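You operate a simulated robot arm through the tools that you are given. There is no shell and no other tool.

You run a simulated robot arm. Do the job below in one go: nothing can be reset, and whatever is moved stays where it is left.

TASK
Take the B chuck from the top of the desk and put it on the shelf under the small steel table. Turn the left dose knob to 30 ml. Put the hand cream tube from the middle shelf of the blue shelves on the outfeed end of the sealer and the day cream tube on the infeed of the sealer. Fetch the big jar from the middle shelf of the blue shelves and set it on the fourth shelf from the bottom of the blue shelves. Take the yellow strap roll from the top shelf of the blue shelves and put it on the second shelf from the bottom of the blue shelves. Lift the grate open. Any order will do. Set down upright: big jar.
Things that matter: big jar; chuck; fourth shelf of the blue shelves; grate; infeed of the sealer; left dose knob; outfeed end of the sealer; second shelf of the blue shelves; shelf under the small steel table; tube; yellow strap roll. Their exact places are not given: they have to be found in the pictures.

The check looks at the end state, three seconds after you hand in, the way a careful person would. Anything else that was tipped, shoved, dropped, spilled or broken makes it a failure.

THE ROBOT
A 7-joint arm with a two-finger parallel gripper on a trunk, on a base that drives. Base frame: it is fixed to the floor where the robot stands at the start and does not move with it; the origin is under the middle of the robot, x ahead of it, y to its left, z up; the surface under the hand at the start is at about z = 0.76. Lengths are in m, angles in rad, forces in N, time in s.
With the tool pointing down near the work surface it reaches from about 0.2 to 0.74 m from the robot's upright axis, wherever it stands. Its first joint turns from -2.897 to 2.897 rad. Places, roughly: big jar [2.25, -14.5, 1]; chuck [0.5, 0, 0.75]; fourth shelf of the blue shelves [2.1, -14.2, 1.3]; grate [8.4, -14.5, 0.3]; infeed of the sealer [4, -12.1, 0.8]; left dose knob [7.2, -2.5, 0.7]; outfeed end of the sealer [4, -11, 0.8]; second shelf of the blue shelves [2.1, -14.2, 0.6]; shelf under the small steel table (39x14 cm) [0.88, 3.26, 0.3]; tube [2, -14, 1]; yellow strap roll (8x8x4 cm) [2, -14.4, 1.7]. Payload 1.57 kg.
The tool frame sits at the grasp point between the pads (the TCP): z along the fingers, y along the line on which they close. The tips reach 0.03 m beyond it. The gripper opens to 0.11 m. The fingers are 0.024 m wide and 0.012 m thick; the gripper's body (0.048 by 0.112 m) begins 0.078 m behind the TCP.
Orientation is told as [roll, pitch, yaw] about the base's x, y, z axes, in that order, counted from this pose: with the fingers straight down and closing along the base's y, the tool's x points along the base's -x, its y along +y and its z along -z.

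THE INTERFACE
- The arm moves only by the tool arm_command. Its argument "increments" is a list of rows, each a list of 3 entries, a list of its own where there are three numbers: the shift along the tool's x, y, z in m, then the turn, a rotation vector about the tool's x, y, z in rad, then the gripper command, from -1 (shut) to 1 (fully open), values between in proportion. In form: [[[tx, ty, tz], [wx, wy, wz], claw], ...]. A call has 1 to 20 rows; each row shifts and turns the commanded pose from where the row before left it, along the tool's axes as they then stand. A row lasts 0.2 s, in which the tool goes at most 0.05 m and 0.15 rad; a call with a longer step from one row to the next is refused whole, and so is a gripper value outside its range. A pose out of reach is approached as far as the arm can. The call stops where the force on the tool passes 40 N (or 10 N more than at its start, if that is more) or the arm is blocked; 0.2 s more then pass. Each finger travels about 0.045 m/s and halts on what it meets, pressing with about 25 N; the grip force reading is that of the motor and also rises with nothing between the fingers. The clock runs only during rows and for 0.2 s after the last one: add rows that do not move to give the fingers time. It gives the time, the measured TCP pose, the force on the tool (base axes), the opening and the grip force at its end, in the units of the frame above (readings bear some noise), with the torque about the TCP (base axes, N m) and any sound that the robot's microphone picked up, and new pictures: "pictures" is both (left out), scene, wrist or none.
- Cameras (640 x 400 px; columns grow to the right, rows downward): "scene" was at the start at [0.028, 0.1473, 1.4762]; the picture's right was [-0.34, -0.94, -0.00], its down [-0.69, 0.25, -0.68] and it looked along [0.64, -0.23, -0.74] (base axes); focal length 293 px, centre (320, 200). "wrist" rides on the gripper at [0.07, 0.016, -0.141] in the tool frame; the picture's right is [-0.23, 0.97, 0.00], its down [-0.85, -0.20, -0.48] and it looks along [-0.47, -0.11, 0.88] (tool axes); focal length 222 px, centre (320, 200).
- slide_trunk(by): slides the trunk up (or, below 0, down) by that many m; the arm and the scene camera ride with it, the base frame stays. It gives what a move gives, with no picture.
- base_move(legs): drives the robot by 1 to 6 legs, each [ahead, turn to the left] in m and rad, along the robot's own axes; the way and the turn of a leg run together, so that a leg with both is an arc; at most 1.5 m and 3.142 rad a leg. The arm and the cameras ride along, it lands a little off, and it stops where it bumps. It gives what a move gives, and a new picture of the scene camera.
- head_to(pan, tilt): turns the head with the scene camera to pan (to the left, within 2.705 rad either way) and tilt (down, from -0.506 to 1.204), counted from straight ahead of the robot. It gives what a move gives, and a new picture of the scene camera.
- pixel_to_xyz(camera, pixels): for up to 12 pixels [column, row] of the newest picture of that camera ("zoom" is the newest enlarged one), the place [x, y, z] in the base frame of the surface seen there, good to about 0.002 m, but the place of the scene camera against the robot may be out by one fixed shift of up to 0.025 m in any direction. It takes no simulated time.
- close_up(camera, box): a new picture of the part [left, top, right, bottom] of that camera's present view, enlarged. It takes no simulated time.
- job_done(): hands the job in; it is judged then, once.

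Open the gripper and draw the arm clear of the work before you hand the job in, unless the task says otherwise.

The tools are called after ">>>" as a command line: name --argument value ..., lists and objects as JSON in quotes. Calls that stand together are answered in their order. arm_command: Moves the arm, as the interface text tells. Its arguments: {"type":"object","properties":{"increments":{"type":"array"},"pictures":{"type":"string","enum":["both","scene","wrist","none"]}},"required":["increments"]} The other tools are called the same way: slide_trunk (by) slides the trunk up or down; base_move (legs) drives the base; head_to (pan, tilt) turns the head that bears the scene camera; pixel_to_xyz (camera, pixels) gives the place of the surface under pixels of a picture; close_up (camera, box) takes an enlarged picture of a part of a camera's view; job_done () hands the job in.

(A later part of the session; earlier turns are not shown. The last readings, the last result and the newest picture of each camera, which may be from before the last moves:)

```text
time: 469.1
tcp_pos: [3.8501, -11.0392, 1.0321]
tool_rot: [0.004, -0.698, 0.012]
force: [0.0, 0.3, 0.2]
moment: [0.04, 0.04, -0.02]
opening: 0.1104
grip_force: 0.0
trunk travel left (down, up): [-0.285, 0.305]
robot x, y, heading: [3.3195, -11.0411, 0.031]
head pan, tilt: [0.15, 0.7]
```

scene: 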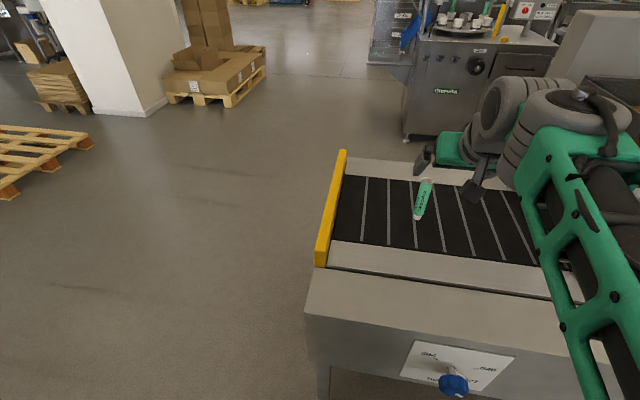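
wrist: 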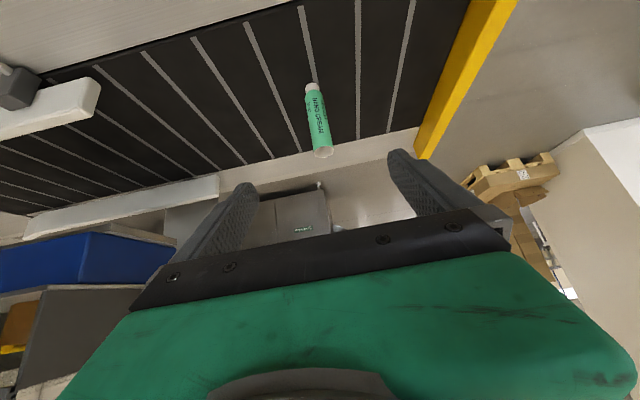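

The hand cream tube stands on the outfeed belt at (422,200). I look at the infeed end to the south from here.

>>> base_move --legs '[[-0.4, 0]]'

>>> head_to --pan -0.75 --tilt 0.55

```text
time: 471.6
tcp_pos: [3.443, -11.0506, 1.0314]
tool_rot: [0.005, -0.698, 0.011]
force: [0.5, -1.1, -0.9]
moment: [-0.02, 0.01, 0.03]
opening: 0.1098
grip_force: 0.0
trunk travel left (down, up): [-0.285, 0.305]
robot x, y, heading: [2.9125, -11.0517, 0.026]
head pan, tilt: [0.15, 0.7]
```

scene: 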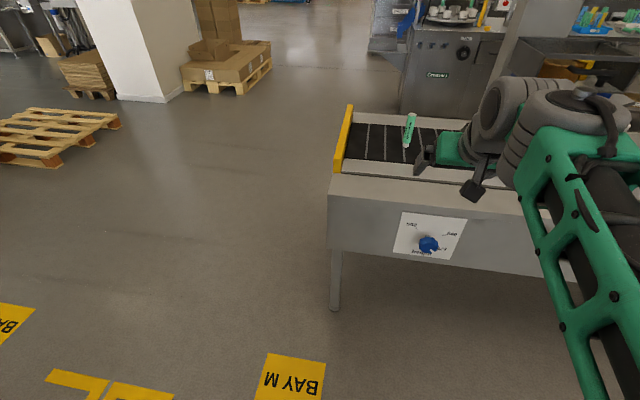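

```text
time: 472.8
tcp_pos: [3.4437, -11.0498, 1.0322]
tool_rot: [0.007, -0.697, 0.011]
force: [0.8, -0.4, -0.6]
moment: [-0.01, -0.01, -0.03]
opening: 0.1102
grip_force: 0.0
trunk travel left (down, up): [-0.285, 0.305]
robot x, y, heading: [2.9114, -11.0502, 0.025]
head pan, tilt: [-0.75, 0.55]
```

scene: 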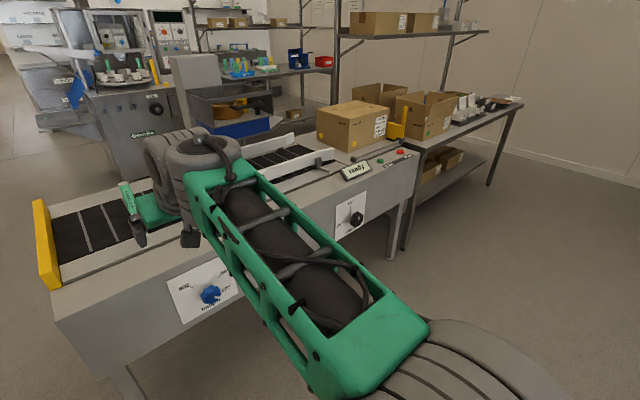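

I zoom in on the infeed end with the carton.

>>> close_up --camera "scene" --box '[200, 80, 440, 220]'

>>> pixel_to_xyz --camera "scene" --pixels '[[285, 162], [320, 157], [350, 152], [325, 145], [390, 135], [400, 125], [352, 130], [375, 145], [300, 152], [310, 170], [405, 140], [365, 160]]'

```text
2.67 times, centred on (320, 150) of scene
```

zoom: 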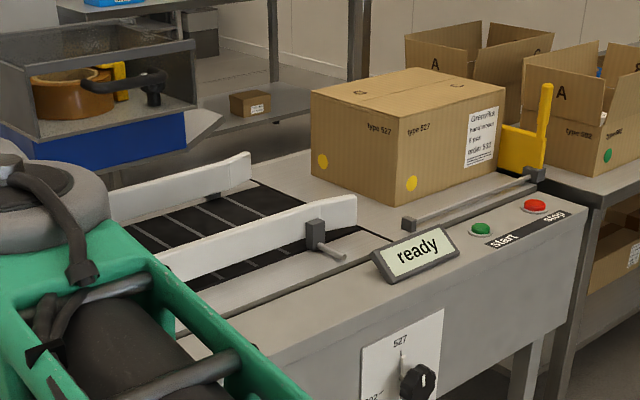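

```text
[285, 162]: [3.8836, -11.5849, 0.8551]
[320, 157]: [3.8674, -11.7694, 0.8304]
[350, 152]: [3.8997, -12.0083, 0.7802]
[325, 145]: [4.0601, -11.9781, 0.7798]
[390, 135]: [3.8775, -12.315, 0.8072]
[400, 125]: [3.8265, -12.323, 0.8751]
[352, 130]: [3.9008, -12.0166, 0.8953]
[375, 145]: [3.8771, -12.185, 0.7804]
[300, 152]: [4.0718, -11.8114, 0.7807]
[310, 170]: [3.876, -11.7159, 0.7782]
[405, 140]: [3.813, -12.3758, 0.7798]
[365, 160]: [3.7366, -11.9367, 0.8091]
```

I measure the belt's end, the plate strip north of the carton and the carton's corners.

>>> pixel_to_xyz --camera "scene" --pixels '[[296, 146], [333, 162], [317, 144], [350, 156], [322, 150], [340, 157], [312, 148], [330, 153], [305, 143], [385, 146], [352, 110], [318, 108]]'

>>> close_up --camera "scene" --box '[280, 95, 420, 185]'

```text
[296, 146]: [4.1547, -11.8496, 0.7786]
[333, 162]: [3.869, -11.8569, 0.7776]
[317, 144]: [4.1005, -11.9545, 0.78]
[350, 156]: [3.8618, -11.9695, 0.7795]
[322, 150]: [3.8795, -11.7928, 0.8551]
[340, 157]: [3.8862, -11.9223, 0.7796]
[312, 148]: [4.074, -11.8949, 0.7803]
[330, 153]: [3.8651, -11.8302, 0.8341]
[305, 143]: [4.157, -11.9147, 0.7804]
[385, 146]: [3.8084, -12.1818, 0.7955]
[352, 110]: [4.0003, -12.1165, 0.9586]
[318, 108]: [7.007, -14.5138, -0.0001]
```

```text
4.44 times, centred on (350, 140) of scene
```

zoom: 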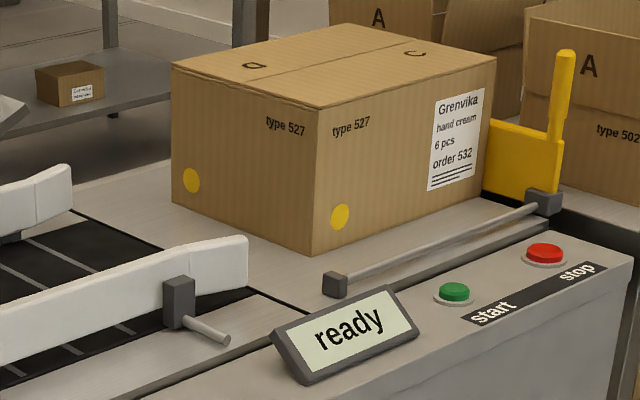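

The free infeed plate lies between the belt's end (y≈-11.88) and the carton (y≈-12.02); y≈-11.94 will do for the day cream. Now I go to the shelves' west side, reversing toward (1.1, -12.9) first.

>>> base_move --legs '[[0, 0.76], [-1.3, 0], [-1.27, 0], [0, 0.77]]'

>>> head_to --pan 2.5 --tilt 0.4

```text
time: 489.4
tcp_pos: [1.1254, -12.3576, 1.0316]
tool_rot: [0.004, -0.699, 1.526]
force: [-0.1, 0.0, -0.4]
moment: [-0.03, 0.02, 0.01]
opening: 0.1099
grip_force: 0.0
trunk travel left (down, up): [-0.285, 0.305]
robot x, y, heading: [1.0949, -12.8871, 1.539]
head pan, tilt: [-0.75, 0.55]
```

scene: 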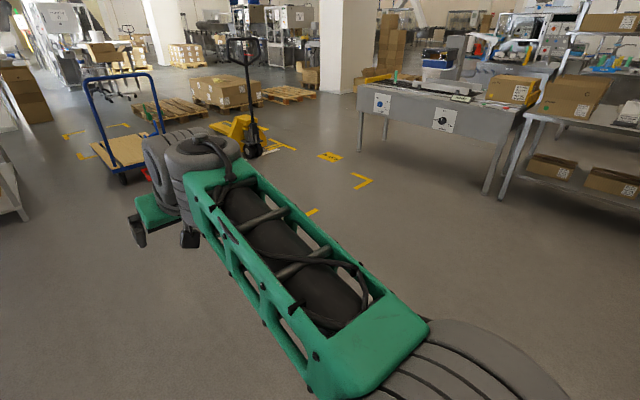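

```text
time: 492.2
tcp_pos: [1.1246, -12.3565, 1.0311]
tool_rot: [0.005, -0.698, 1.526]
force: [0.8, 0.0, -0.2]
moment: [0.0, 0.04, 0.03]
opening: 0.1099
grip_force: 0.1
trunk travel left (down, up): [-0.285, 0.305]
robot x, y, heading: [1.0961, -12.8863, 1.539]
head pan, tilt: [2.499, 0.4]
```

scene: 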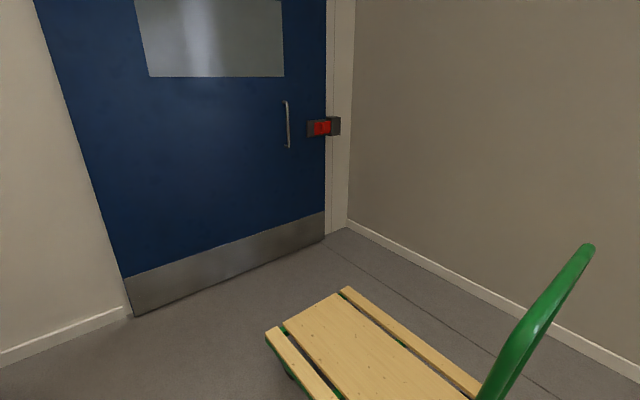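

I check the green trolley's nearest edge before reversing south.

>>> pixel_to_xyz --camera "scene" --pixels '[[268, 335], [290, 375], [300, 395], [345, 290], [125, 310], [60, 340], [225, 260]]'

>>> head_to --pan -2.5 --tilt 0.4

```text
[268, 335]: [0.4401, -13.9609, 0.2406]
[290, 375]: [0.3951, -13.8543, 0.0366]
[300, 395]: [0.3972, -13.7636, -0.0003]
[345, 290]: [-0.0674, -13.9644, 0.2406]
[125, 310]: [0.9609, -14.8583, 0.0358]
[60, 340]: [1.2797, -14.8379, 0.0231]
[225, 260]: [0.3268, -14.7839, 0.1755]
```

```text
time: 496.1
tcp_pos: [1.1233, -12.3572, 1.0326]
tool_rot: [0.006, -0.7, 1.526]
force: [-0.2, 0.0, 0.4]
moment: [-0.01, -0.01, -0.03]
opening: 0.11
grip_force: 0.1
trunk travel left (down, up): [-0.285, 0.305]
robot x, y, heading: [1.096, -12.8885, 1.536]
head pan, tilt: [-2.499, 0.4]
```

scene: 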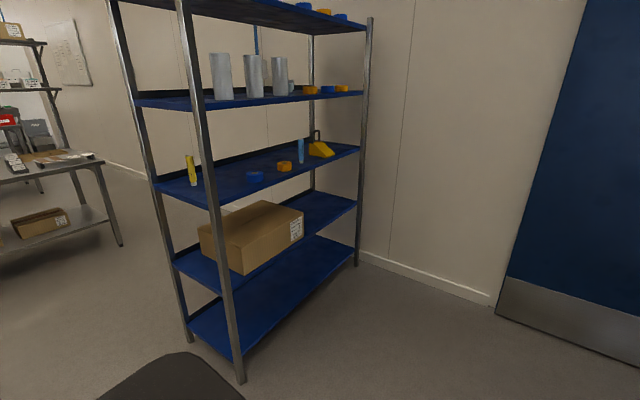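

The way is free. I reverse 1.3 m and turn right to face the shelves from the west.

>>> base_move --legs '[[-1.3, 0], [0, -1.52]]'

>>> head_to --pan 0.0 --tilt 0.3

```text
time: 506.3
tcp_pos: [1.5914, -14.1755, 1.033]
tool_rot: [0.006, -0.699, 0.04]
force: [0.5, 0.0, -0.1]
moment: [0.01, -0.01, -0.06]
opening: 0.1099
grip_force: 0.1
trunk travel left (down, up): [-0.285, 0.305]
robot x, y, heading: [1.0587, -14.1904, 0.053]
head pan, tilt: [-2.499, 0.4]
```

scene: 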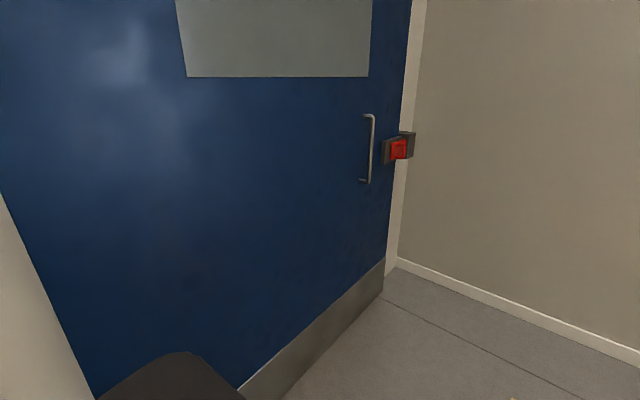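

```text
time: 508.6
tcp_pos: [1.5913, -14.174, 1.0324]
tool_rot: [0.007, -0.697, 0.041]
force: [0.3, -0.2, -0.3]
moment: [0.01, 0.0, 0.01]
opening: 0.1103
grip_force: 0.1
trunk travel left (down, up): [-0.285, 0.305]
robot x, y, heading: [1.0568, -14.1937, 0.054]
head pan, tilt: [0.0, 0.3]
```

scene: 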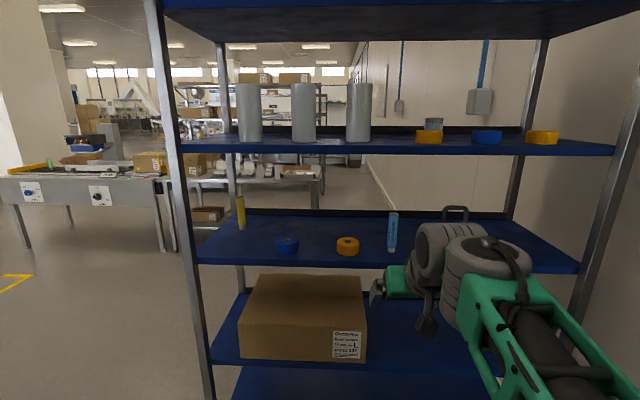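

From the west I see the blue tube at (392,232). I zoom in to read its label and measure it.

>>> close_up --camera "scene" --box '[340, 195, 440, 270]'

>>> pixel_to_xyz --camera "scene" --pixels '[[392, 232], [392, 215], [391, 250], [388, 235], [396, 235], [347, 246], [250, 260], [450, 266], [330, 260], [433, 123], [428, 137], [486, 137]]'

>>> arm_command --increments '[[[0, 0, 0], [0, 0, 0], 1]]' --pictures "wrist"

```text
5.33 times, centred on (390, 232) of scene
```

zoom: 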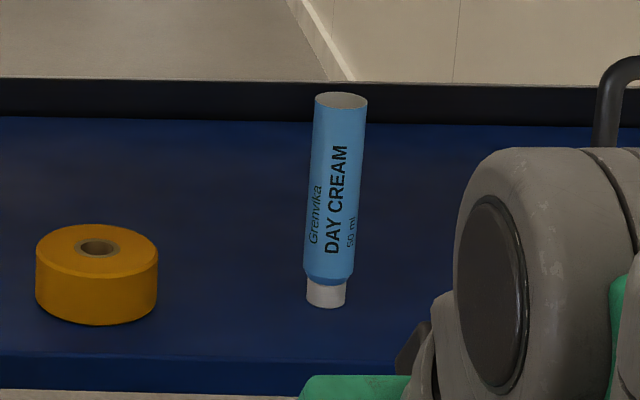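

```text
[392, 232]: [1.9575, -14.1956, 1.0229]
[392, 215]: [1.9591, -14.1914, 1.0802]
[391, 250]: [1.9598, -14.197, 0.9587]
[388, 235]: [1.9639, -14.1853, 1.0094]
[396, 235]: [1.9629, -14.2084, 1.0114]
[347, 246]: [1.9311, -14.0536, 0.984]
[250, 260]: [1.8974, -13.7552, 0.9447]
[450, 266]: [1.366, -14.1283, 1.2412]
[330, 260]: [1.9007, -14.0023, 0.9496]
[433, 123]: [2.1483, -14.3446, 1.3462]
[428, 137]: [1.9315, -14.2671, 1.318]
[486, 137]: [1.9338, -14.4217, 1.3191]
```

```text
time: 509.0
tcp_pos: [1.5922, -14.1749, 1.0319]
tool_rot: [0.007, -0.7, 0.038]
force: [0.3, 0.7, -0.1]
moment: [0.01, 0.03, 0.01]
opening: 0.11
grip_force: 0.1
trunk travel left (down, up): [-0.285, 0.305]
robot x, y, heading: [1.0566, -14.1906, 0.054]
head pan, tilt: [0.0, 0.3]
```

wrist: 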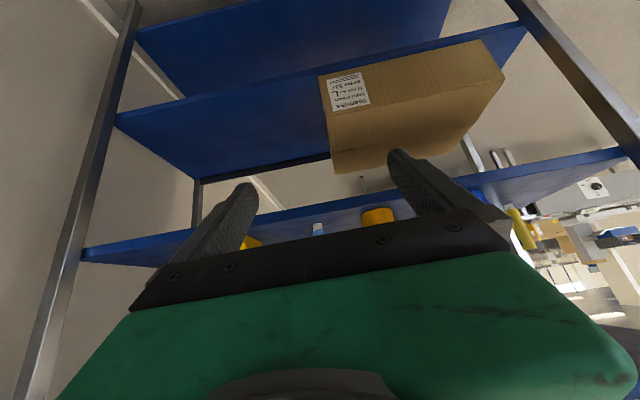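

It reads DAY CREAM: true centre about (1.957, -14.217). I raise the hand, shift it level with the tube and drive 0.24 m forward.

>>> arm_command --increments '[[[-0.0193, -0.0183, -0.0229], [0.0245, 0, 0.029], 1], [[-0.0193, -0.0183, -0.0229], [0, 0, 0], 1], [[-0.0193, -0.0183, -0.0229], [0, 0, 0], 1], [[0, 0, 0], [0, 0, 0], 1]]' --pictures "none"

>>> base_move --legs '[[0.24, 0]]'

>>> arm_command --increments '[[[0, 0, 0], [0, 0, 0], 1]]' --pictures "wrist"

```text
time: 510.0
tcp_pos: [1.5926, -14.2315, 1.1241]
tool_rot: [0.006, -0.699, 0.002]
force: [-0.2, 0.3, 1.5]
moment: [-0.01, -0.03, 0.02]
opening: 0.1099
grip_force: 0.0
trunk travel left (down, up): [-0.285, 0.305]
robot x, y, heading: [1.058, -14.1882, 0.058]
head pan, tilt: [0.0, 0.3]
```

```text
time: 511.8
tcp_pos: [1.8316, -14.2192, 1.1229]
tool_rot: [0.005, -0.699, 0.002]
force: [-0.5, -1.2, 0.2]
moment: [0.0, 0.03, 0.02]
opening: 0.1101
grip_force: 0.0
trunk travel left (down, up): [-0.285, 0.305]
robot x, y, heading: [1.299, -14.1777, 0.053]
head pan, tilt: [0.0, 0.3]
```

scene: 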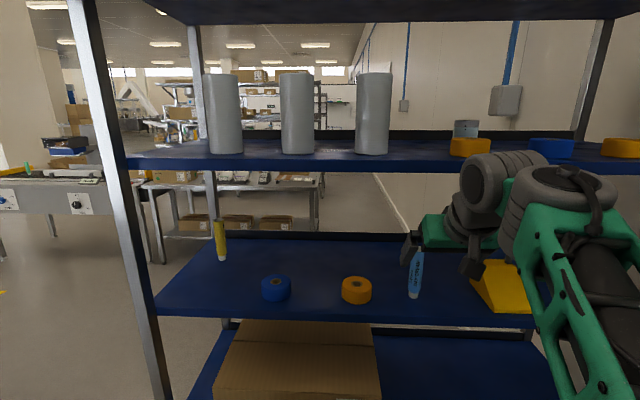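

```text
time: 512.2
tcp_pos: [1.8328, -14.2178, 1.1225]
tool_rot: [0.005, -0.699, -0.001]
force: [-0.2, 0.5, -0.7]
moment: [-0.01, -0.02, -0.01]
opening: 0.1102
grip_force: 0.0
trunk travel left (down, up): [-0.285, 0.305]
robot x, y, heading: [1.2972, -14.1741, 0.051]
head pan, tilt: [0.0, 0.3]
```

wrist: 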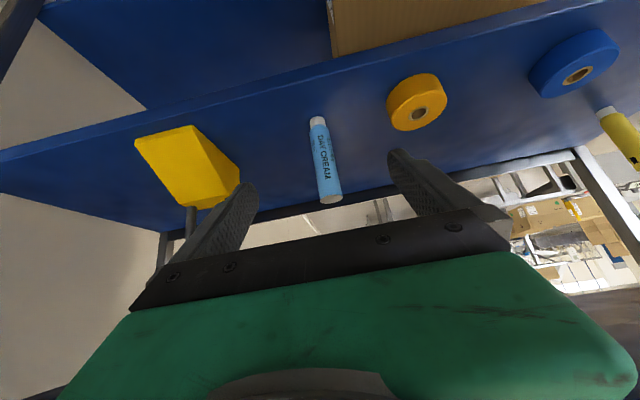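

The day cream tube is at (322,155) in the wrist view with the wedge on one side and a roll on the other. I measure all three.

>>> pixel_to_xyz --camera "wrist" --pixels '[[317, 121], [321, 145], [314, 145], [328, 145], [327, 175], [330, 198], [319, 175], [337, 175], [205, 150], [235, 175], [392, 105], [415, 85]]'

```text
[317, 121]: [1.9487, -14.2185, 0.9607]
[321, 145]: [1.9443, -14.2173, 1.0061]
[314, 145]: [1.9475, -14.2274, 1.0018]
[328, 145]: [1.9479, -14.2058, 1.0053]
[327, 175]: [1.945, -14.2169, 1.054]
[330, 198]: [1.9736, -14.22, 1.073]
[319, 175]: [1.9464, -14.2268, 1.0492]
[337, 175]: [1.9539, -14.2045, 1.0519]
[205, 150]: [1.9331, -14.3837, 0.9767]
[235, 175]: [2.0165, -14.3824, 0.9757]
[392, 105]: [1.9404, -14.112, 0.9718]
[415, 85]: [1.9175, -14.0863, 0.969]
```

Tube centre (1.958, -14.217), with about 10 cm clear on both sides. I narrow the fingers a little and move in.

>>> arm_command --increments '[[[-0.0053, 0.0002, 0.0312], [0, 0, 0], 0.4], [[-0.0053, 0.0002, 0.0312], [0, 0, 0], 0.4], [[-0.0053, 0.0002, 0.0312], [0, 0, 0], 0.4], [[-0.0053, 0.0002, 0.0312], [0, 0, 0], 0.4], [[-0.0053, 0.0002, 0.0312], [0, 0, 0], 0.4], [[0, 0, 0], [0, 0, 0], 0.4]]' --pictures "wrist"

```text
time: 513.6
tcp_pos: [1.9531, -14.2146, 1.0209]
tool_rot: [0.003, -0.696, 0.0]
force: [0.1, -0.9, -0.8]
moment: [0.02, -0.02, 0.0]
opening: 0.0771
grip_force: 0.1
trunk travel left (down, up): [-0.285, 0.305]
robot x, y, heading: [1.3006, -14.1768, 0.053]
head pan, tilt: [0.0, 0.3]
```

wrist: 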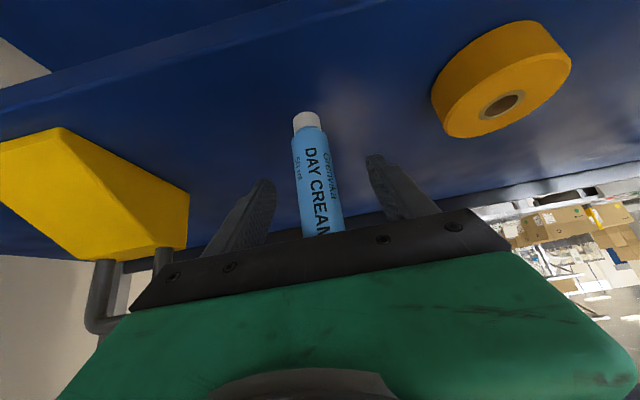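

The tube is between the pads. I close the gripper on the day cream tube.

>>> arm_command --increments '[[[0, 0, 0], [0, 0, 0], -1], [[0, 0, 0], [0, 0, 0], -1], [[0, 0, 0], [0, 0, 0], -1], [[0, 0, 0], [0, 0, 0], -1], [[0, 0, 0], [0, 0, 0], -1], [[0, 0, 0], [0, 0, 0], -1]]' --pictures "none"

>>> arm_command --increments '[[[-0.0118, 0, -0.014], [0, 0, 0], -1], [[-0.0118, 0, -0.014], [0, 0, 0], -1], [[-0.0118, 0, -0.014], [0, 0, 0], -1], [[0.0239, 0, -0.0299], [0, 0, 0], -1], [[0.0239, 0, -0.0299], [0, 0, 0], -1], [[0.0239, 0, -0.0299], [0, 0, 0], -1], [[0.0239, 0, -0.0299], [0, 0, 0], -1], [[0, 0, 0], [0, 0, 0], -1]]' --pictures "both"

```text
time: 515.0
tcp_pos: [1.9514, -14.2146, 1.0214]
tool_rot: [0.005, -0.697, -0.001]
force: [0.5, 0.3, -0.5]
moment: [0.02, -0.06, 0.03]
opening: 0.0283
grip_force: 24.8
trunk travel left (down, up): [-0.285, 0.305]
robot x, y, heading: [1.2985, -14.1752, 0.047]
head pan, tilt: [0.0, 0.3]
```

```text
time: 516.8
tcp_pos: [1.8013, -14.2153, 1.1058]
tool_rot: [0.006, -0.698, 0.002]
force: [0.5, 0.5, 0.5]
moment: [0.01, -0.02, 0.01]
opening: 0.0281
grip_force: 25.3
trunk travel left (down, up): [-0.285, 0.305]
robot x, y, heading: [1.2976, -14.1769, 0.053]
head pan, tilt: [0.0, 0.3]
```

scene: 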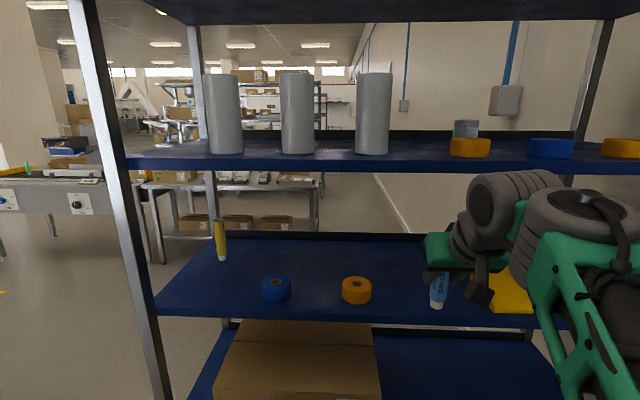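
wrist: 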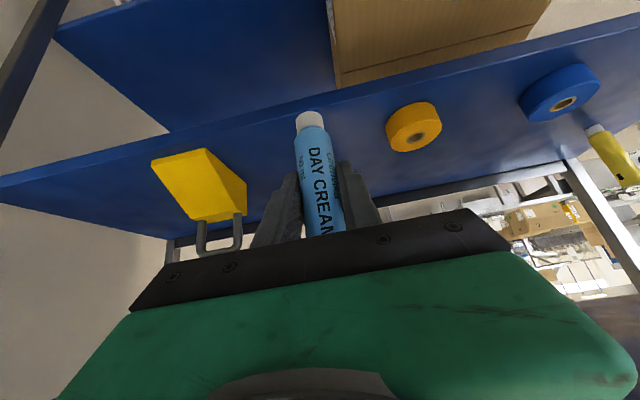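

The day cream is held and out of the shelf. I back off, turn north and drive toward the sealer's infeed.

>>> base_move --legs '[[-0.25, 0], [0, 1.5], [1.5, 0], [0, -1.1]]'

```text
time: 532.0
tcp_pos: [1.6072, -12.5719, 1.1064]
tool_rot: [0.006, -0.699, 0.351]
force: [0.5, -0.7, 0.0]
moment: [0.01, 0.02, -0.02]
opening: 0.0282
grip_force: 25.2
trunk travel left (down, up): [-0.285, 0.305]
robot x, y, heading: [1.1211, -12.7049, 0.404]
head pan, tilt: [0.0, 0.3]
```

scene: 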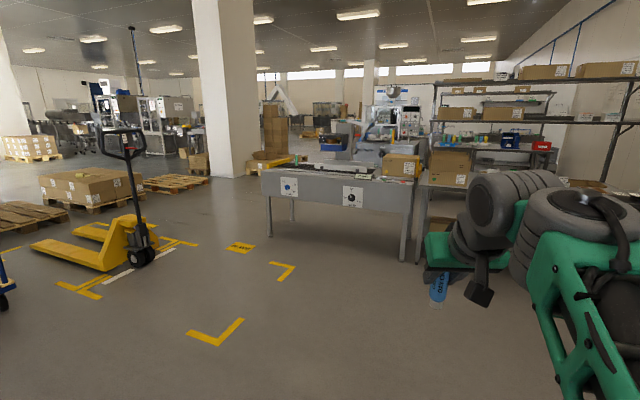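

On course. I drive 1.8 m on, then turn to face east.

>>> base_move --legs '[[1.45, 0.0], [0.37, 0.02], [0, -0.41]]'

>>> head_to --pan 0.1 --tilt 0.6

```text
time: 542.5
tcp_pos: [3.313, -12.0077, 1.1069]
tool_rot: [0.004, -0.698, -0.017]
force: [0.4, -0.1, 0.0]
moment: [0.01, 0.0, -0.04]
opening: 0.0281
grip_force: 24.6
trunk travel left (down, up): [-0.285, 0.305]
robot x, y, heading: [2.815, -11.958, 0.033]
head pan, tilt: [0.0, 0.3]
```

scene: 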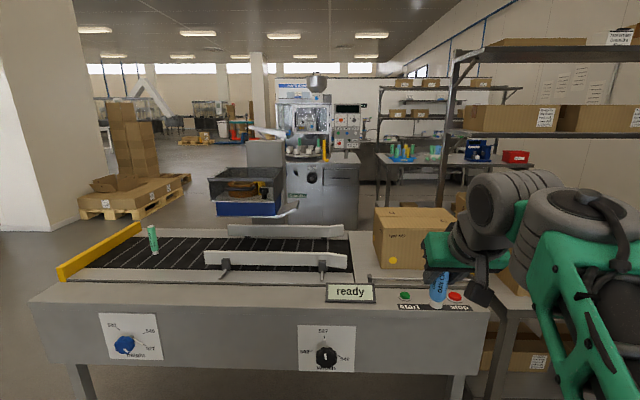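

```text
time: 543.3
tcp_pos: [3.3119, -12.008, 1.1064]
tool_rot: [0.005, -0.696, -0.017]
force: [-0.6, 0.4, -0.1]
moment: [0.01, 0.0, 0.0]
opening: 0.0284
grip_force: 25.5
trunk travel left (down, up): [-0.285, 0.305]
robot x, y, heading: [2.812, -11.9599, 0.035]
head pan, tilt: [0.099, 0.6]
```

scene: 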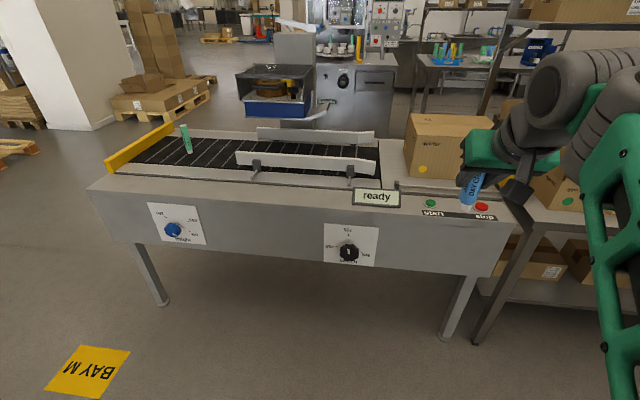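

The infeed plate shows between the belt's end (378,160) and the carton (408,150). I measure it closely.

>>> close_up --camera "scene" --box '[340, 100, 460, 200]'

>>> pixel_to_xyz --camera "scene" --pixels '[[392, 165], [392, 150], [402, 155], [384, 155], [378, 172], [378, 145], [408, 172], [403, 140], [375, 130], [385, 180], [400, 180], [410, 165]]'

```text
4.00 times, centred on (400, 150) of scene
```

zoom: 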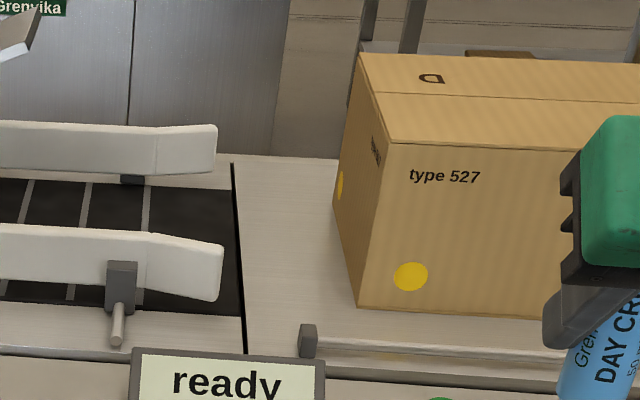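

```text
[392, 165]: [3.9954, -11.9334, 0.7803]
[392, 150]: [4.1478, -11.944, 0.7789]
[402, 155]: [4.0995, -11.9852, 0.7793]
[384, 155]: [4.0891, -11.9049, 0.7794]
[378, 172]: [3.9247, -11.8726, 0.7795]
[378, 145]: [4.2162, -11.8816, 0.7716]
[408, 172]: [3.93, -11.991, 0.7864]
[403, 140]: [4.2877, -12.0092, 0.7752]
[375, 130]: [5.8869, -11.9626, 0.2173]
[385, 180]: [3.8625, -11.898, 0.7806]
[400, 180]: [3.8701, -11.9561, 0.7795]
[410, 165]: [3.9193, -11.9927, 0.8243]
```

The infeed plate's free strip runs from the seam (true y≈-11.896) to the carton (≈-12.01). I shift the hand to y≈-11.95 and drive forward 0.48 m.

>>> arm_command --increments '[[[0, 0.02, 0], [-0.011, 0, -0.013], -1], [[0, 0.021, 0], [0, 0, 0], -1], [[0, 0, 0], [0, 0, 0], -1]]' --pictures "none"

>>> base_move --legs '[[0.485, 0]]'

>>> arm_command --increments '[[[0, 0, 0], [0, 0, 0], -1]]' --pictures "both"

```text
time: 544.1
tcp_pos: [3.3128, -11.966, 1.1064]
tool_rot: [0.004, -0.698, 0.0]
force: [-0.4, 0.2, 0.1]
moment: [0.01, 0.02, 0.01]
opening: 0.0283
grip_force: 24.9
trunk travel left (down, up): [-0.285, 0.305]
robot x, y, heading: [2.8107, -11.958, 0.037]
head pan, tilt: [0.099, 0.6]
```

```text
time: 547.0
tcp_pos: [3.797, -11.9503, 1.106]
tool_rot: [0.005, -0.698, -0.001]
force: [0.2, 0.0, 0.1]
moment: [-0.02, -0.01, 0.0]
opening: 0.0283
grip_force: 24.9
trunk travel left (down, up): [-0.285, 0.305]
robot x, y, heading: [3.2958, -11.9416, 0.031]
head pan, tilt: [0.099, 0.6]
```

scene: 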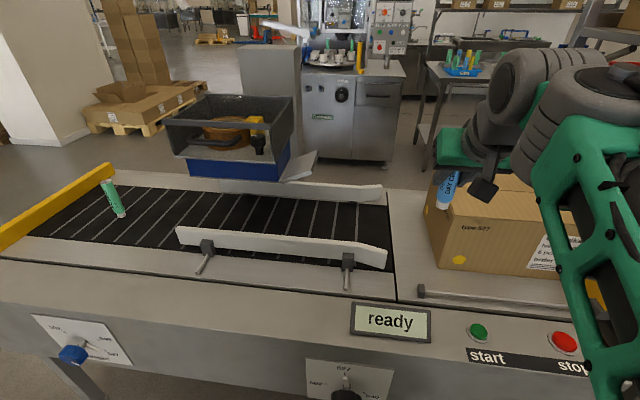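

```text
time: 547.4
tcp_pos: [3.7974, -11.9495, 1.106]
tool_rot: [0.005, -0.697, 0.0]
force: [0.8, 0.0, 0.0]
moment: [0.03, 0.02, -0.06]
opening: 0.028
grip_force: 25.1
trunk travel left (down, up): [-0.285, 0.305]
robot x, y, heading: [3.296, -11.941, 0.034]
head pan, tilt: [0.099, 0.6]
```

scene: 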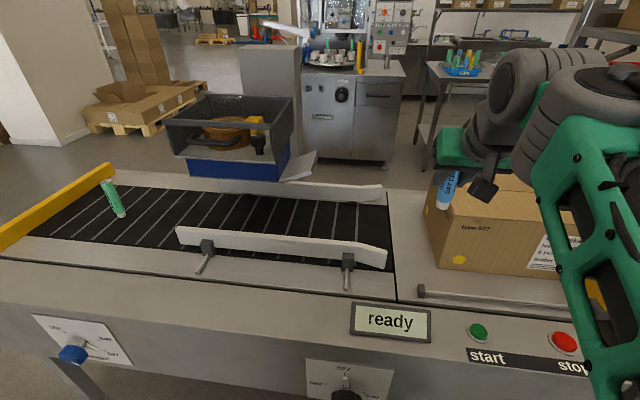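
wrist: 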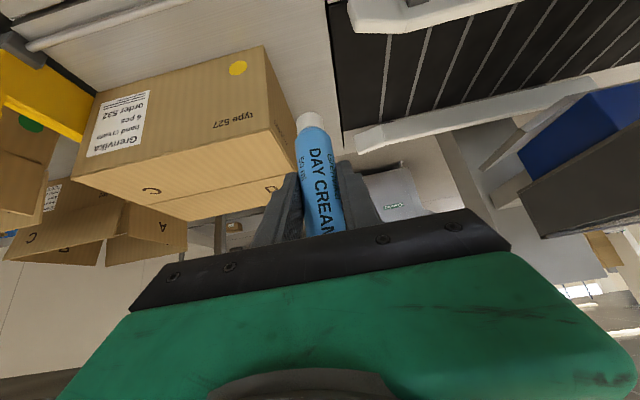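

I measure the seam, the plate and the carton's corner with the wrist camera.

>>> pixel_to_xyz --camera "wrist" --pixels '[[263, 44], [272, 90], [285, 85], [300, 60], [318, 60], [328, 60], [335, 60], [300, 100], [318, 90], [265, 60], [290, 110], [180, 70]]'

```text
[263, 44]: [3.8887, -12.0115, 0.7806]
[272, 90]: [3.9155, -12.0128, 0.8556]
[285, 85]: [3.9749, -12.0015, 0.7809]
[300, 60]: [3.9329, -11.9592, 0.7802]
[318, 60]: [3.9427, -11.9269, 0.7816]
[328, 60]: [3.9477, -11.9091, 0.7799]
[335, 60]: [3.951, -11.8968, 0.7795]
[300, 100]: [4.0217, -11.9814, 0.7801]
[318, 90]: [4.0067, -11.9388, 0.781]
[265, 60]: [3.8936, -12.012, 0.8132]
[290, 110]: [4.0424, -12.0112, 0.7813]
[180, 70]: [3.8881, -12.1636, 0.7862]
```

The carton's corner is at (3.889, -12.011) and the seam at y≈-11.90, so I aim at (3.925, -11.94). I check the guide ends first.

>>> pixel_to_xyz --camera "wrist" --pixels '[[350, 18], [352, 8], [360, 28], [358, 140], [362, 150], [345, 20]]'

```text
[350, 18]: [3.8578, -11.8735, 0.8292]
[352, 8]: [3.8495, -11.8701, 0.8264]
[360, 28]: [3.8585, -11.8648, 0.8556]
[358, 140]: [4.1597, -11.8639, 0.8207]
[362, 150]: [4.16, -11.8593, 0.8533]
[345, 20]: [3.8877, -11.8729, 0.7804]
```

The guide tips end at y≈-11.87, clear of the hand. I bring the tube down to 4 cm above the plate.

>>> arm_command --increments '[[[0.0061, 0.0014, 0.0348], [0, 0, 0], -1], [[0.0061, 0.0014, 0.0348], [0, 0, 0], -1], [[0.0061, 0.0014, 0.0348], [0, 0, 0], -1], [[0.0061, 0.0014, 0.0348], [0, 0, 0], -1], [[0.0061, 0.0014, 0.0348], [0, 0, 0], -1], [[0.0061, 0.0014, 0.0348], [0, 0, 0], -1], [[0.0061, 0.0014, 0.0348], [0, 0, 0], -1], [[0, 0, 0], [0, 0, 0], -1]]' --pictures "both"

```text
time: 549.1
tcp_pos: [3.9216, -11.9354, 0.892]
tool_rot: [0.005, -0.698, -0.001]
force: [-0.7, -0.2, 0.0]
moment: [-0.01, 0.0, 0.03]
opening: 0.0283
grip_force: 24.9
trunk travel left (down, up): [-0.285, 0.305]
robot x, y, heading: [3.2933, -11.9422, 0.037]
head pan, tilt: [0.099, 0.6]
```

scene: 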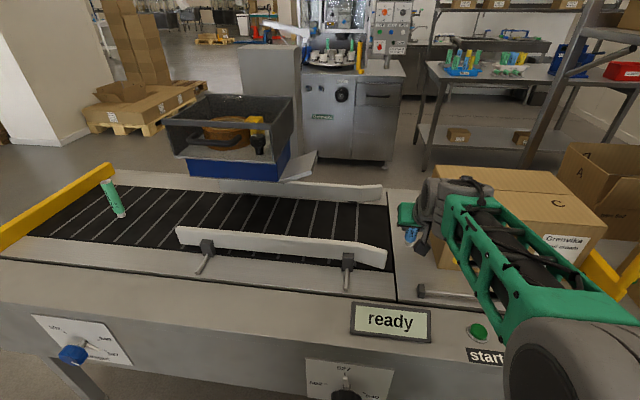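
wrist: 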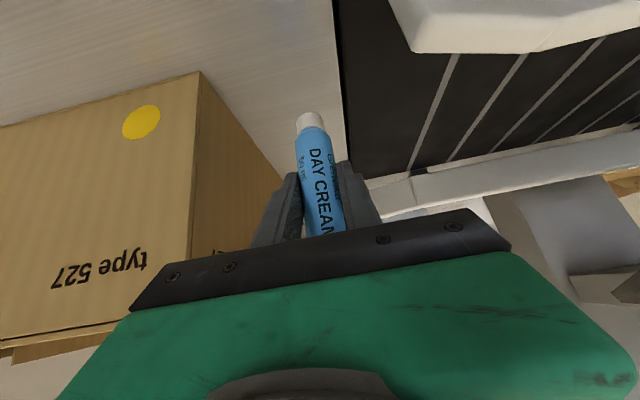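

Well placed between carton and seam. I lower to just above contact.

>>> arm_command --increments '[[[0.0077, -0.002, 0.0092], [0, 0, 0], -1], [[0.0077, -0.002, 0.0092], [0, 0, 0], -1], [[0.0077, -0.001, 0.0092], [0, 0, 0], -1], [[0.0013, 0, 0.0015], [0, 0, 0], -1], [[0, 0, 0], [0, 0, 0], -1], [[0, 0, 0], [0, 0, 0], -1]]' --pictures "none"

>>> arm_command --increments '[[[0.0008, 0, 0.0009], [0, 0, 0], -1], [[0, 0, 0], [0, 0, 0], -1]]' --pictures "none"

```text
time: 550.5
tcp_pos: [3.9206, -11.9416, 0.8543]
tool_rot: [0.005, -0.698, -0.002]
force: [0.6, 0.3, -0.3]
moment: [0.01, 0.0, 0.01]
opening: 0.0283
grip_force: 25.0
trunk travel left (down, up): [-0.285, 0.305]
robot x, y, heading: [3.2955, -11.9437, 0.03]
head pan, tilt: [0.099, 0.6]
```

```text
time: 551.1
tcp_pos: [3.9214, -11.9423, 0.8538]
tool_rot: [0.005, -0.697, 0.0]
force: [-0.3, 0.0, -0.1]
moment: [-0.02, 0.03, 0.0]
opening: 0.0283
grip_force: 25.0
trunk travel left (down, up): [-0.285, 0.305]
robot x, y, heading: [3.2963, -11.942, 0.036]
head pan, tilt: [0.099, 0.6]
```

Still free at z 0.8538. I step down by about 1 mm at a time until contact.

>>> arm_command --increments '[[[0.0008, 0, 0.0009], [0, 0, 0], -1], [[0.0008, 0, 0.0009], [0, 0, 0], -1], [[0, 0, 0], [0, 0, 0], -1]]' --pictures "none"

>>> arm_command --increments '[[[0.0006, 0, 0.0008], [0, 0, 0], -1], [[0, 0, 0], [0, 0, 0], -1]]' --pictures "none"

```text
time: 552.0
tcp_pos: [3.9211, -11.9426, 0.8504]
tool_rot: [0.006, -0.7, 0.002]
force: [0.6, -0.2, 3.0]
moment: [0.01, -0.02, -0.01]
opening: 0.0283
grip_force: 25.2
trunk travel left (down, up): [-0.285, 0.305]
robot x, y, heading: [3.2947, -11.9399, 0.031]
head pan, tilt: [0.099, 0.6]
```

```text
time: 552.5
tcp_pos: [3.9209, -11.9432, 0.8519]
tool_rot: [0.005, -0.701, 0.0]
force: [-0.2, 0.0, 8.1]
moment: [-0.05, -0.03, 0.01]
opening: 0.0285
grip_force: 24.1
trunk travel left (down, up): [-0.285, 0.305]
robot x, y, heading: [3.2935, -11.9384, 0.037]
head pan, tilt: [0.099, 0.6]
```

Contact at 8 N. I ease up 1 mm, open the fingers gently to about 5 cm and look.

>>> arm_command --increments '[[[-0.0007, 0, -0.0009], [0, 0, 0], -1], [[0, 0, 0], [0, 0, 0], -1], [[0, 0, 0], [0, 0, 0], -0.42], [[0, 0, 0], [0, 0, 0], -0.35], [[0, 0, 0], [0, 0, 0], -0.25], [[0, 0, 0], [0, 0, 0], -0.1], [[0, 0, 0], [0, 0, 0], -0.1], [[0, 0, 0], [0, 0, 0], -0.1]]' --pictures "wrist"

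```text
time: 554.4
tcp_pos: [3.9216, -11.943, 0.8506]
tool_rot: [0.006, -0.699, -0.001]
force: [0.3, 0.2, -0.4]
moment: [-0.01, 0.0, 0.02]
opening: 0.0495
grip_force: 0.1
trunk travel left (down, up): [-0.285, 0.305]
robot x, y, heading: [3.2978, -11.9434, 0.041]
head pan, tilt: [0.099, 0.6]
```

wrist: 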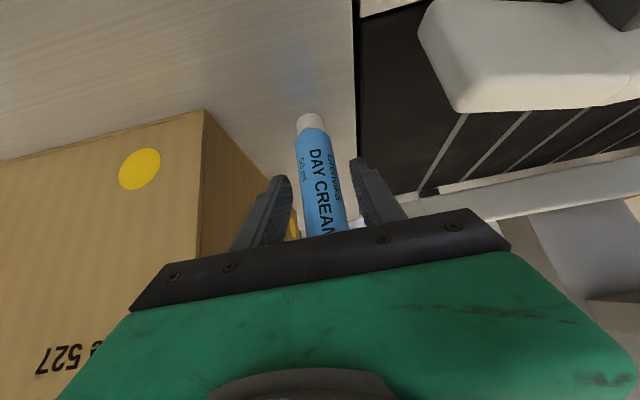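

The tube stands free between the fingers. I draw back along the tool axis, keeping the narrow opening.

>>> arm_command --increments '[[[0, 0, -0.02], [0, 0, 0], -0.1], [[0, 0, -0.03], [0, 0, 0], -0.1], [[0, 0, -0.04], [0, 0, 0], -0.1], [[0, 0, -0.045], [0, 0, 0], -0.1], [[0, 0, -0.045], [0, 0, 0], -0.1], [[-0.02, 0, -0.04], [0, 0, 0], -0.1], [[0, 0, 0], [0, 0, 0], 0.5]]' --pictures "both"

```text
time: 556.0
tcp_pos: [3.7942, -11.9458, 1.0299]
tool_rot: [0.004, -0.698, 0.0]
force: [-0.8, 0.8, 0.1]
moment: [-0.02, 0.02, -0.01]
opening: 0.0822
grip_force: 0.0
trunk travel left (down, up): [-0.285, 0.305]
robot x, y, heading: [3.3001, -11.9438, 0.035]
head pan, tilt: [0.099, 0.6]
```

scene: 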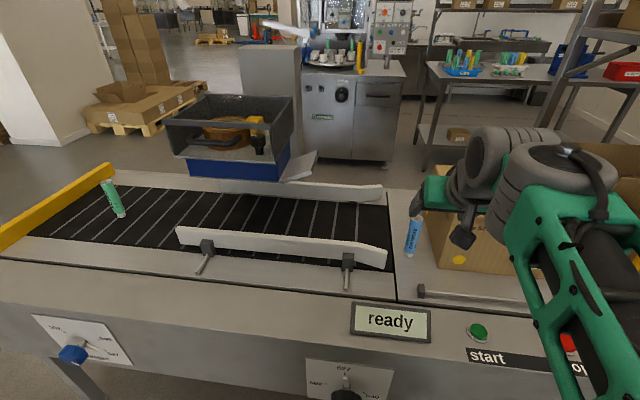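
wrist: 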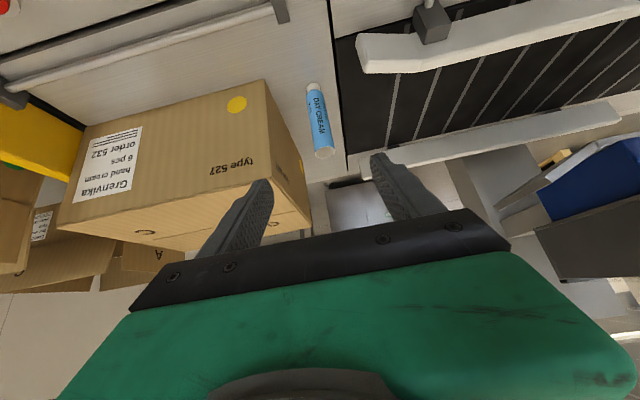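

The day cream tube stands on the infeed at (412,238). Now I go back to the shelves' west side for the strap roll, by the same reversing route.

>>> base_move --legs '[[-0.5, 0], [0, 0.46], [-1.0, 0], [-0.95, 0], [0, 1.05]]'

>>> head_to --pan -2.4 --tilt 0.2

```text
time: 572.4
tcp_pos: [1.0913, -12.4344, 1.0302]
tool_rot: [0.005, -0.698, 1.525]
force: [0.2, 0.0, 0.0]
moment: [0.0, -0.03, -0.02]
opening: 0.0826
grip_force: 0.0
trunk travel left (down, up): [-0.285, 0.305]
robot x, y, heading: [1.0648, -12.9369, 1.561]
head pan, tilt: [0.099, 0.6]
```

scene: 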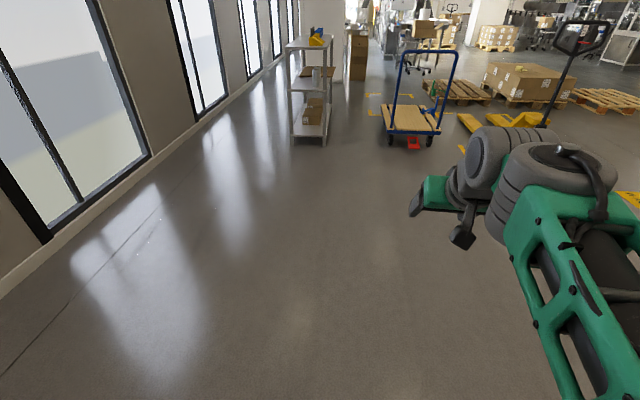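

```text
time: 574.7
tcp_pos: [1.0916, -12.4344, 1.0292]
tool_rot: [0.004, -0.699, 1.523]
force: [-1.2, -0.2, 0.7]
moment: [0.02, 0.07, -0.01]
opening: 0.0827
grip_force: 0.0
trunk travel left (down, up): [-0.285, 0.305]
robot x, y, heading: [1.0656, -12.9349, 1.558]
head pan, tilt: [-2.4, 0.201]
```

scene: 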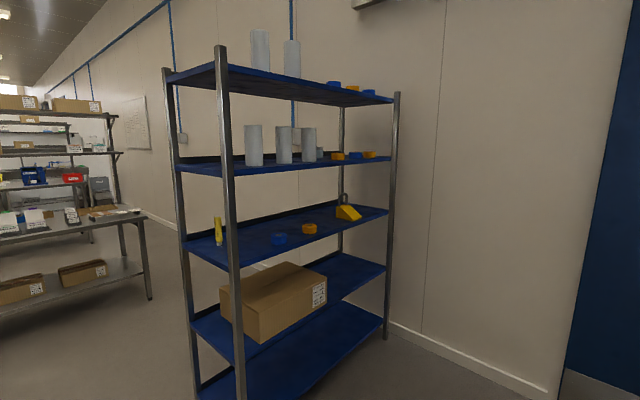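

On the top shelf I see a blue, a yellow and another blue roll near (334–369, 84–94). I raise the trunk fully for a better look and zoom in.

>>> slide_trunk --by 0.3

>>> head_to --pan -2.4 --tilt 0.15

>>> close_up --camera "scene" --box '[220, 80, 420, 200]'

```text
time: 577.7
tcp_pos: [1.0925, -12.4332, 1.3298]
tool_rot: [0.007, -0.698, 1.524]
force: [-0.2, 0.4, 0.5]
moment: [0.03, -0.01, -0.02]
opening: 0.0826
grip_force: 0.0
trunk travel left (down, up): [-0.585, 0.005]
robot x, y, heading: [1.0664, -12.93, 1.561]
head pan, tilt: [-2.4, 0.201]
```

```text
time: 578.3
tcp_pos: [1.091, -12.4345, 1.3294]
tool_rot: [0.006, -0.698, 1.524]
force: [-0.2, 0.4, 0.2]
moment: [0.02, 0.01, 0.02]
opening: 0.0826
grip_force: 0.0
trunk travel left (down, up): [-0.585, 0.005]
robot x, y, heading: [1.067, -12.9344, 1.56]
head pan, tilt: [-2.4, 0.15]
```

scene: 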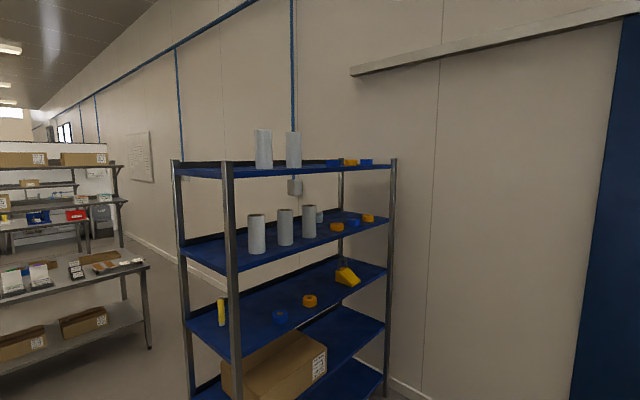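

```text
3.20 times, centred on (320, 140) of scene
```

zoom: 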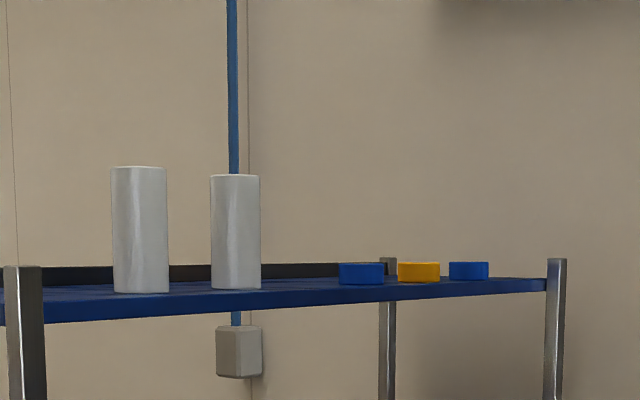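

The yellow roll stands between two blue ones on the top shelf. I measure them in the zoom picture.

>>> pixel_to_xyz --camera "zoom" --pixels '[[361, 272], [418, 272], [468, 270], [400, 272], [436, 272], [418, 266], [418, 280], [382, 273], [450, 270], [340, 290], [520, 283], [418, 290]]'

```text
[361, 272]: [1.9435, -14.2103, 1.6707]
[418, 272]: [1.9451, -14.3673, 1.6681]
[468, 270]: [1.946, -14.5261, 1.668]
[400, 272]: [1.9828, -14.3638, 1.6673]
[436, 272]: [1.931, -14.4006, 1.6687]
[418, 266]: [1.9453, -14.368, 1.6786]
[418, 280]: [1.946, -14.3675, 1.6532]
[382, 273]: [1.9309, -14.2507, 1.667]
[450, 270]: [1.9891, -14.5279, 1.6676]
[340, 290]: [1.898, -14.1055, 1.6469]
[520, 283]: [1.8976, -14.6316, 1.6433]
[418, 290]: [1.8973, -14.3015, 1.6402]
```

The yellow roll's true centre is about (1.953, -14.42) on the top shelf (z≈1.65), with 7.7 cm gaps to the blue rolls. I reverse to y≈-14.38 and face the shelves.

>>> base_move --legs '[[-1.0, 0], [-0.44, 0], [0, -1.53]]'

>>> head_to --pan 0.0 --tilt 0.1

```text
time: 589.6
tcp_pos: [1.5548, -14.4026, 1.3301]
tool_rot: [0.004, -0.697, 0.003]
force: [0.0, -0.5, 0.6]
moment: [-0.01, 0.0, 0.0]
opening: 0.0827
grip_force: 0.0
trunk travel left (down, up): [-0.585, 0.005]
robot x, y, heading: [1.0553, -14.4003, 0.042]
head pan, tilt: [-2.4, 0.15]
```

scene: 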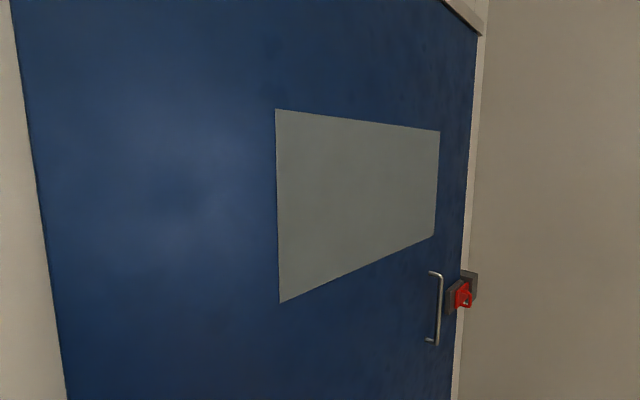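

```text
time: 591.8
tcp_pos: [1.5544, -14.4025, 1.3298]
tool_rot: [0.004, -0.699, 0.003]
force: [1.1, -0.9, 0.3]
moment: [0.03, -0.01, -0.01]
opening: 0.0825
grip_force: 0.1
trunk travel left (down, up): [-0.585, 0.005]
robot x, y, heading: [1.0564, -14.3998, 0.036]
head pan, tilt: [0.0, 0.099]
```

scene: 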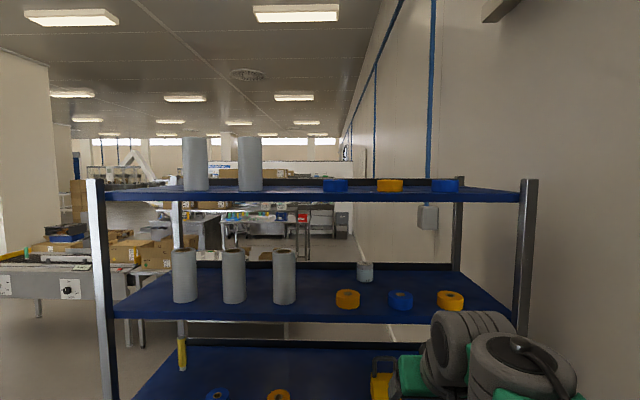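

The yellow roll is at (390,185). I raise the hand to about z 1.69 and flatten the tool to 30° below horizontal in front of the top shelf.

>>> arm_command --increments '[[[-0.035, 0, -0.0229], [0, -0.07, 0], 1], [[-0.0364, 0, -0.0203], [0, -0.07, 0], 1], [[-0.0378, 0, -0.0178], [0, -0.07, 0], 1], [[-0.039, 0, -0.015], [0, -0.07, 0], 1], [[-0.0399, 0, -0.0123], [0, -0.067, 0], 1], [[-0.0406, 0, -0.0096], [0, 0, 0], 1], [[-0.0406, 0, -0.0096], [0, 0, 0], 1], [[-0.0406, 0, -0.0096], [0, 0, 0], 1], [[-0.0406, 0, -0.0096], [0, 0, 0], 1], [[0, 0, 0], [0, 0, 0], 1]]' --pictures "both"

```text
time: 594.0
tcp_pos: [1.6528, -14.4011, 1.6614]
tool_rot: [0.005, -1.048, 0.0]
force: [0.2, 0.8, -0.1]
moment: [-0.01, -0.01, -0.02]
opening: 0.11
grip_force: 0.0
out of reach, approached as far as the arm can: row 8, 9
trunk travel left (down, up): [-0.585, 0.005]
robot x, y, heading: [1.0516, -14.3978, 0.038]
head pan, tilt: [0.0, 0.099]
```

scene: 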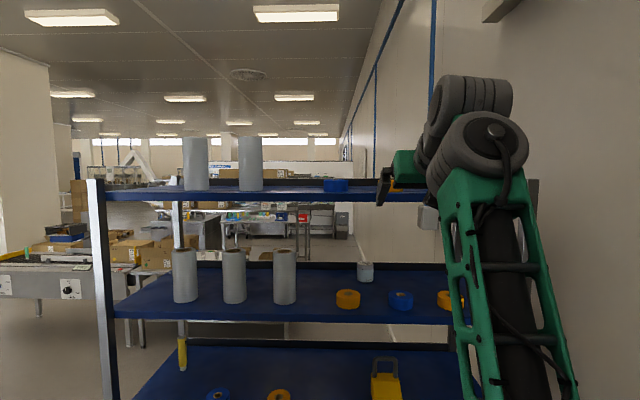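
wrist: 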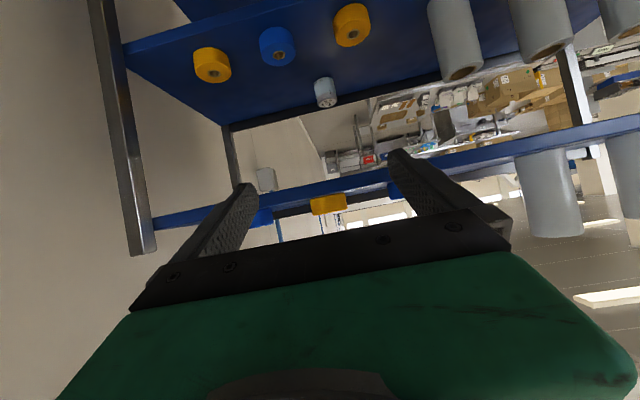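

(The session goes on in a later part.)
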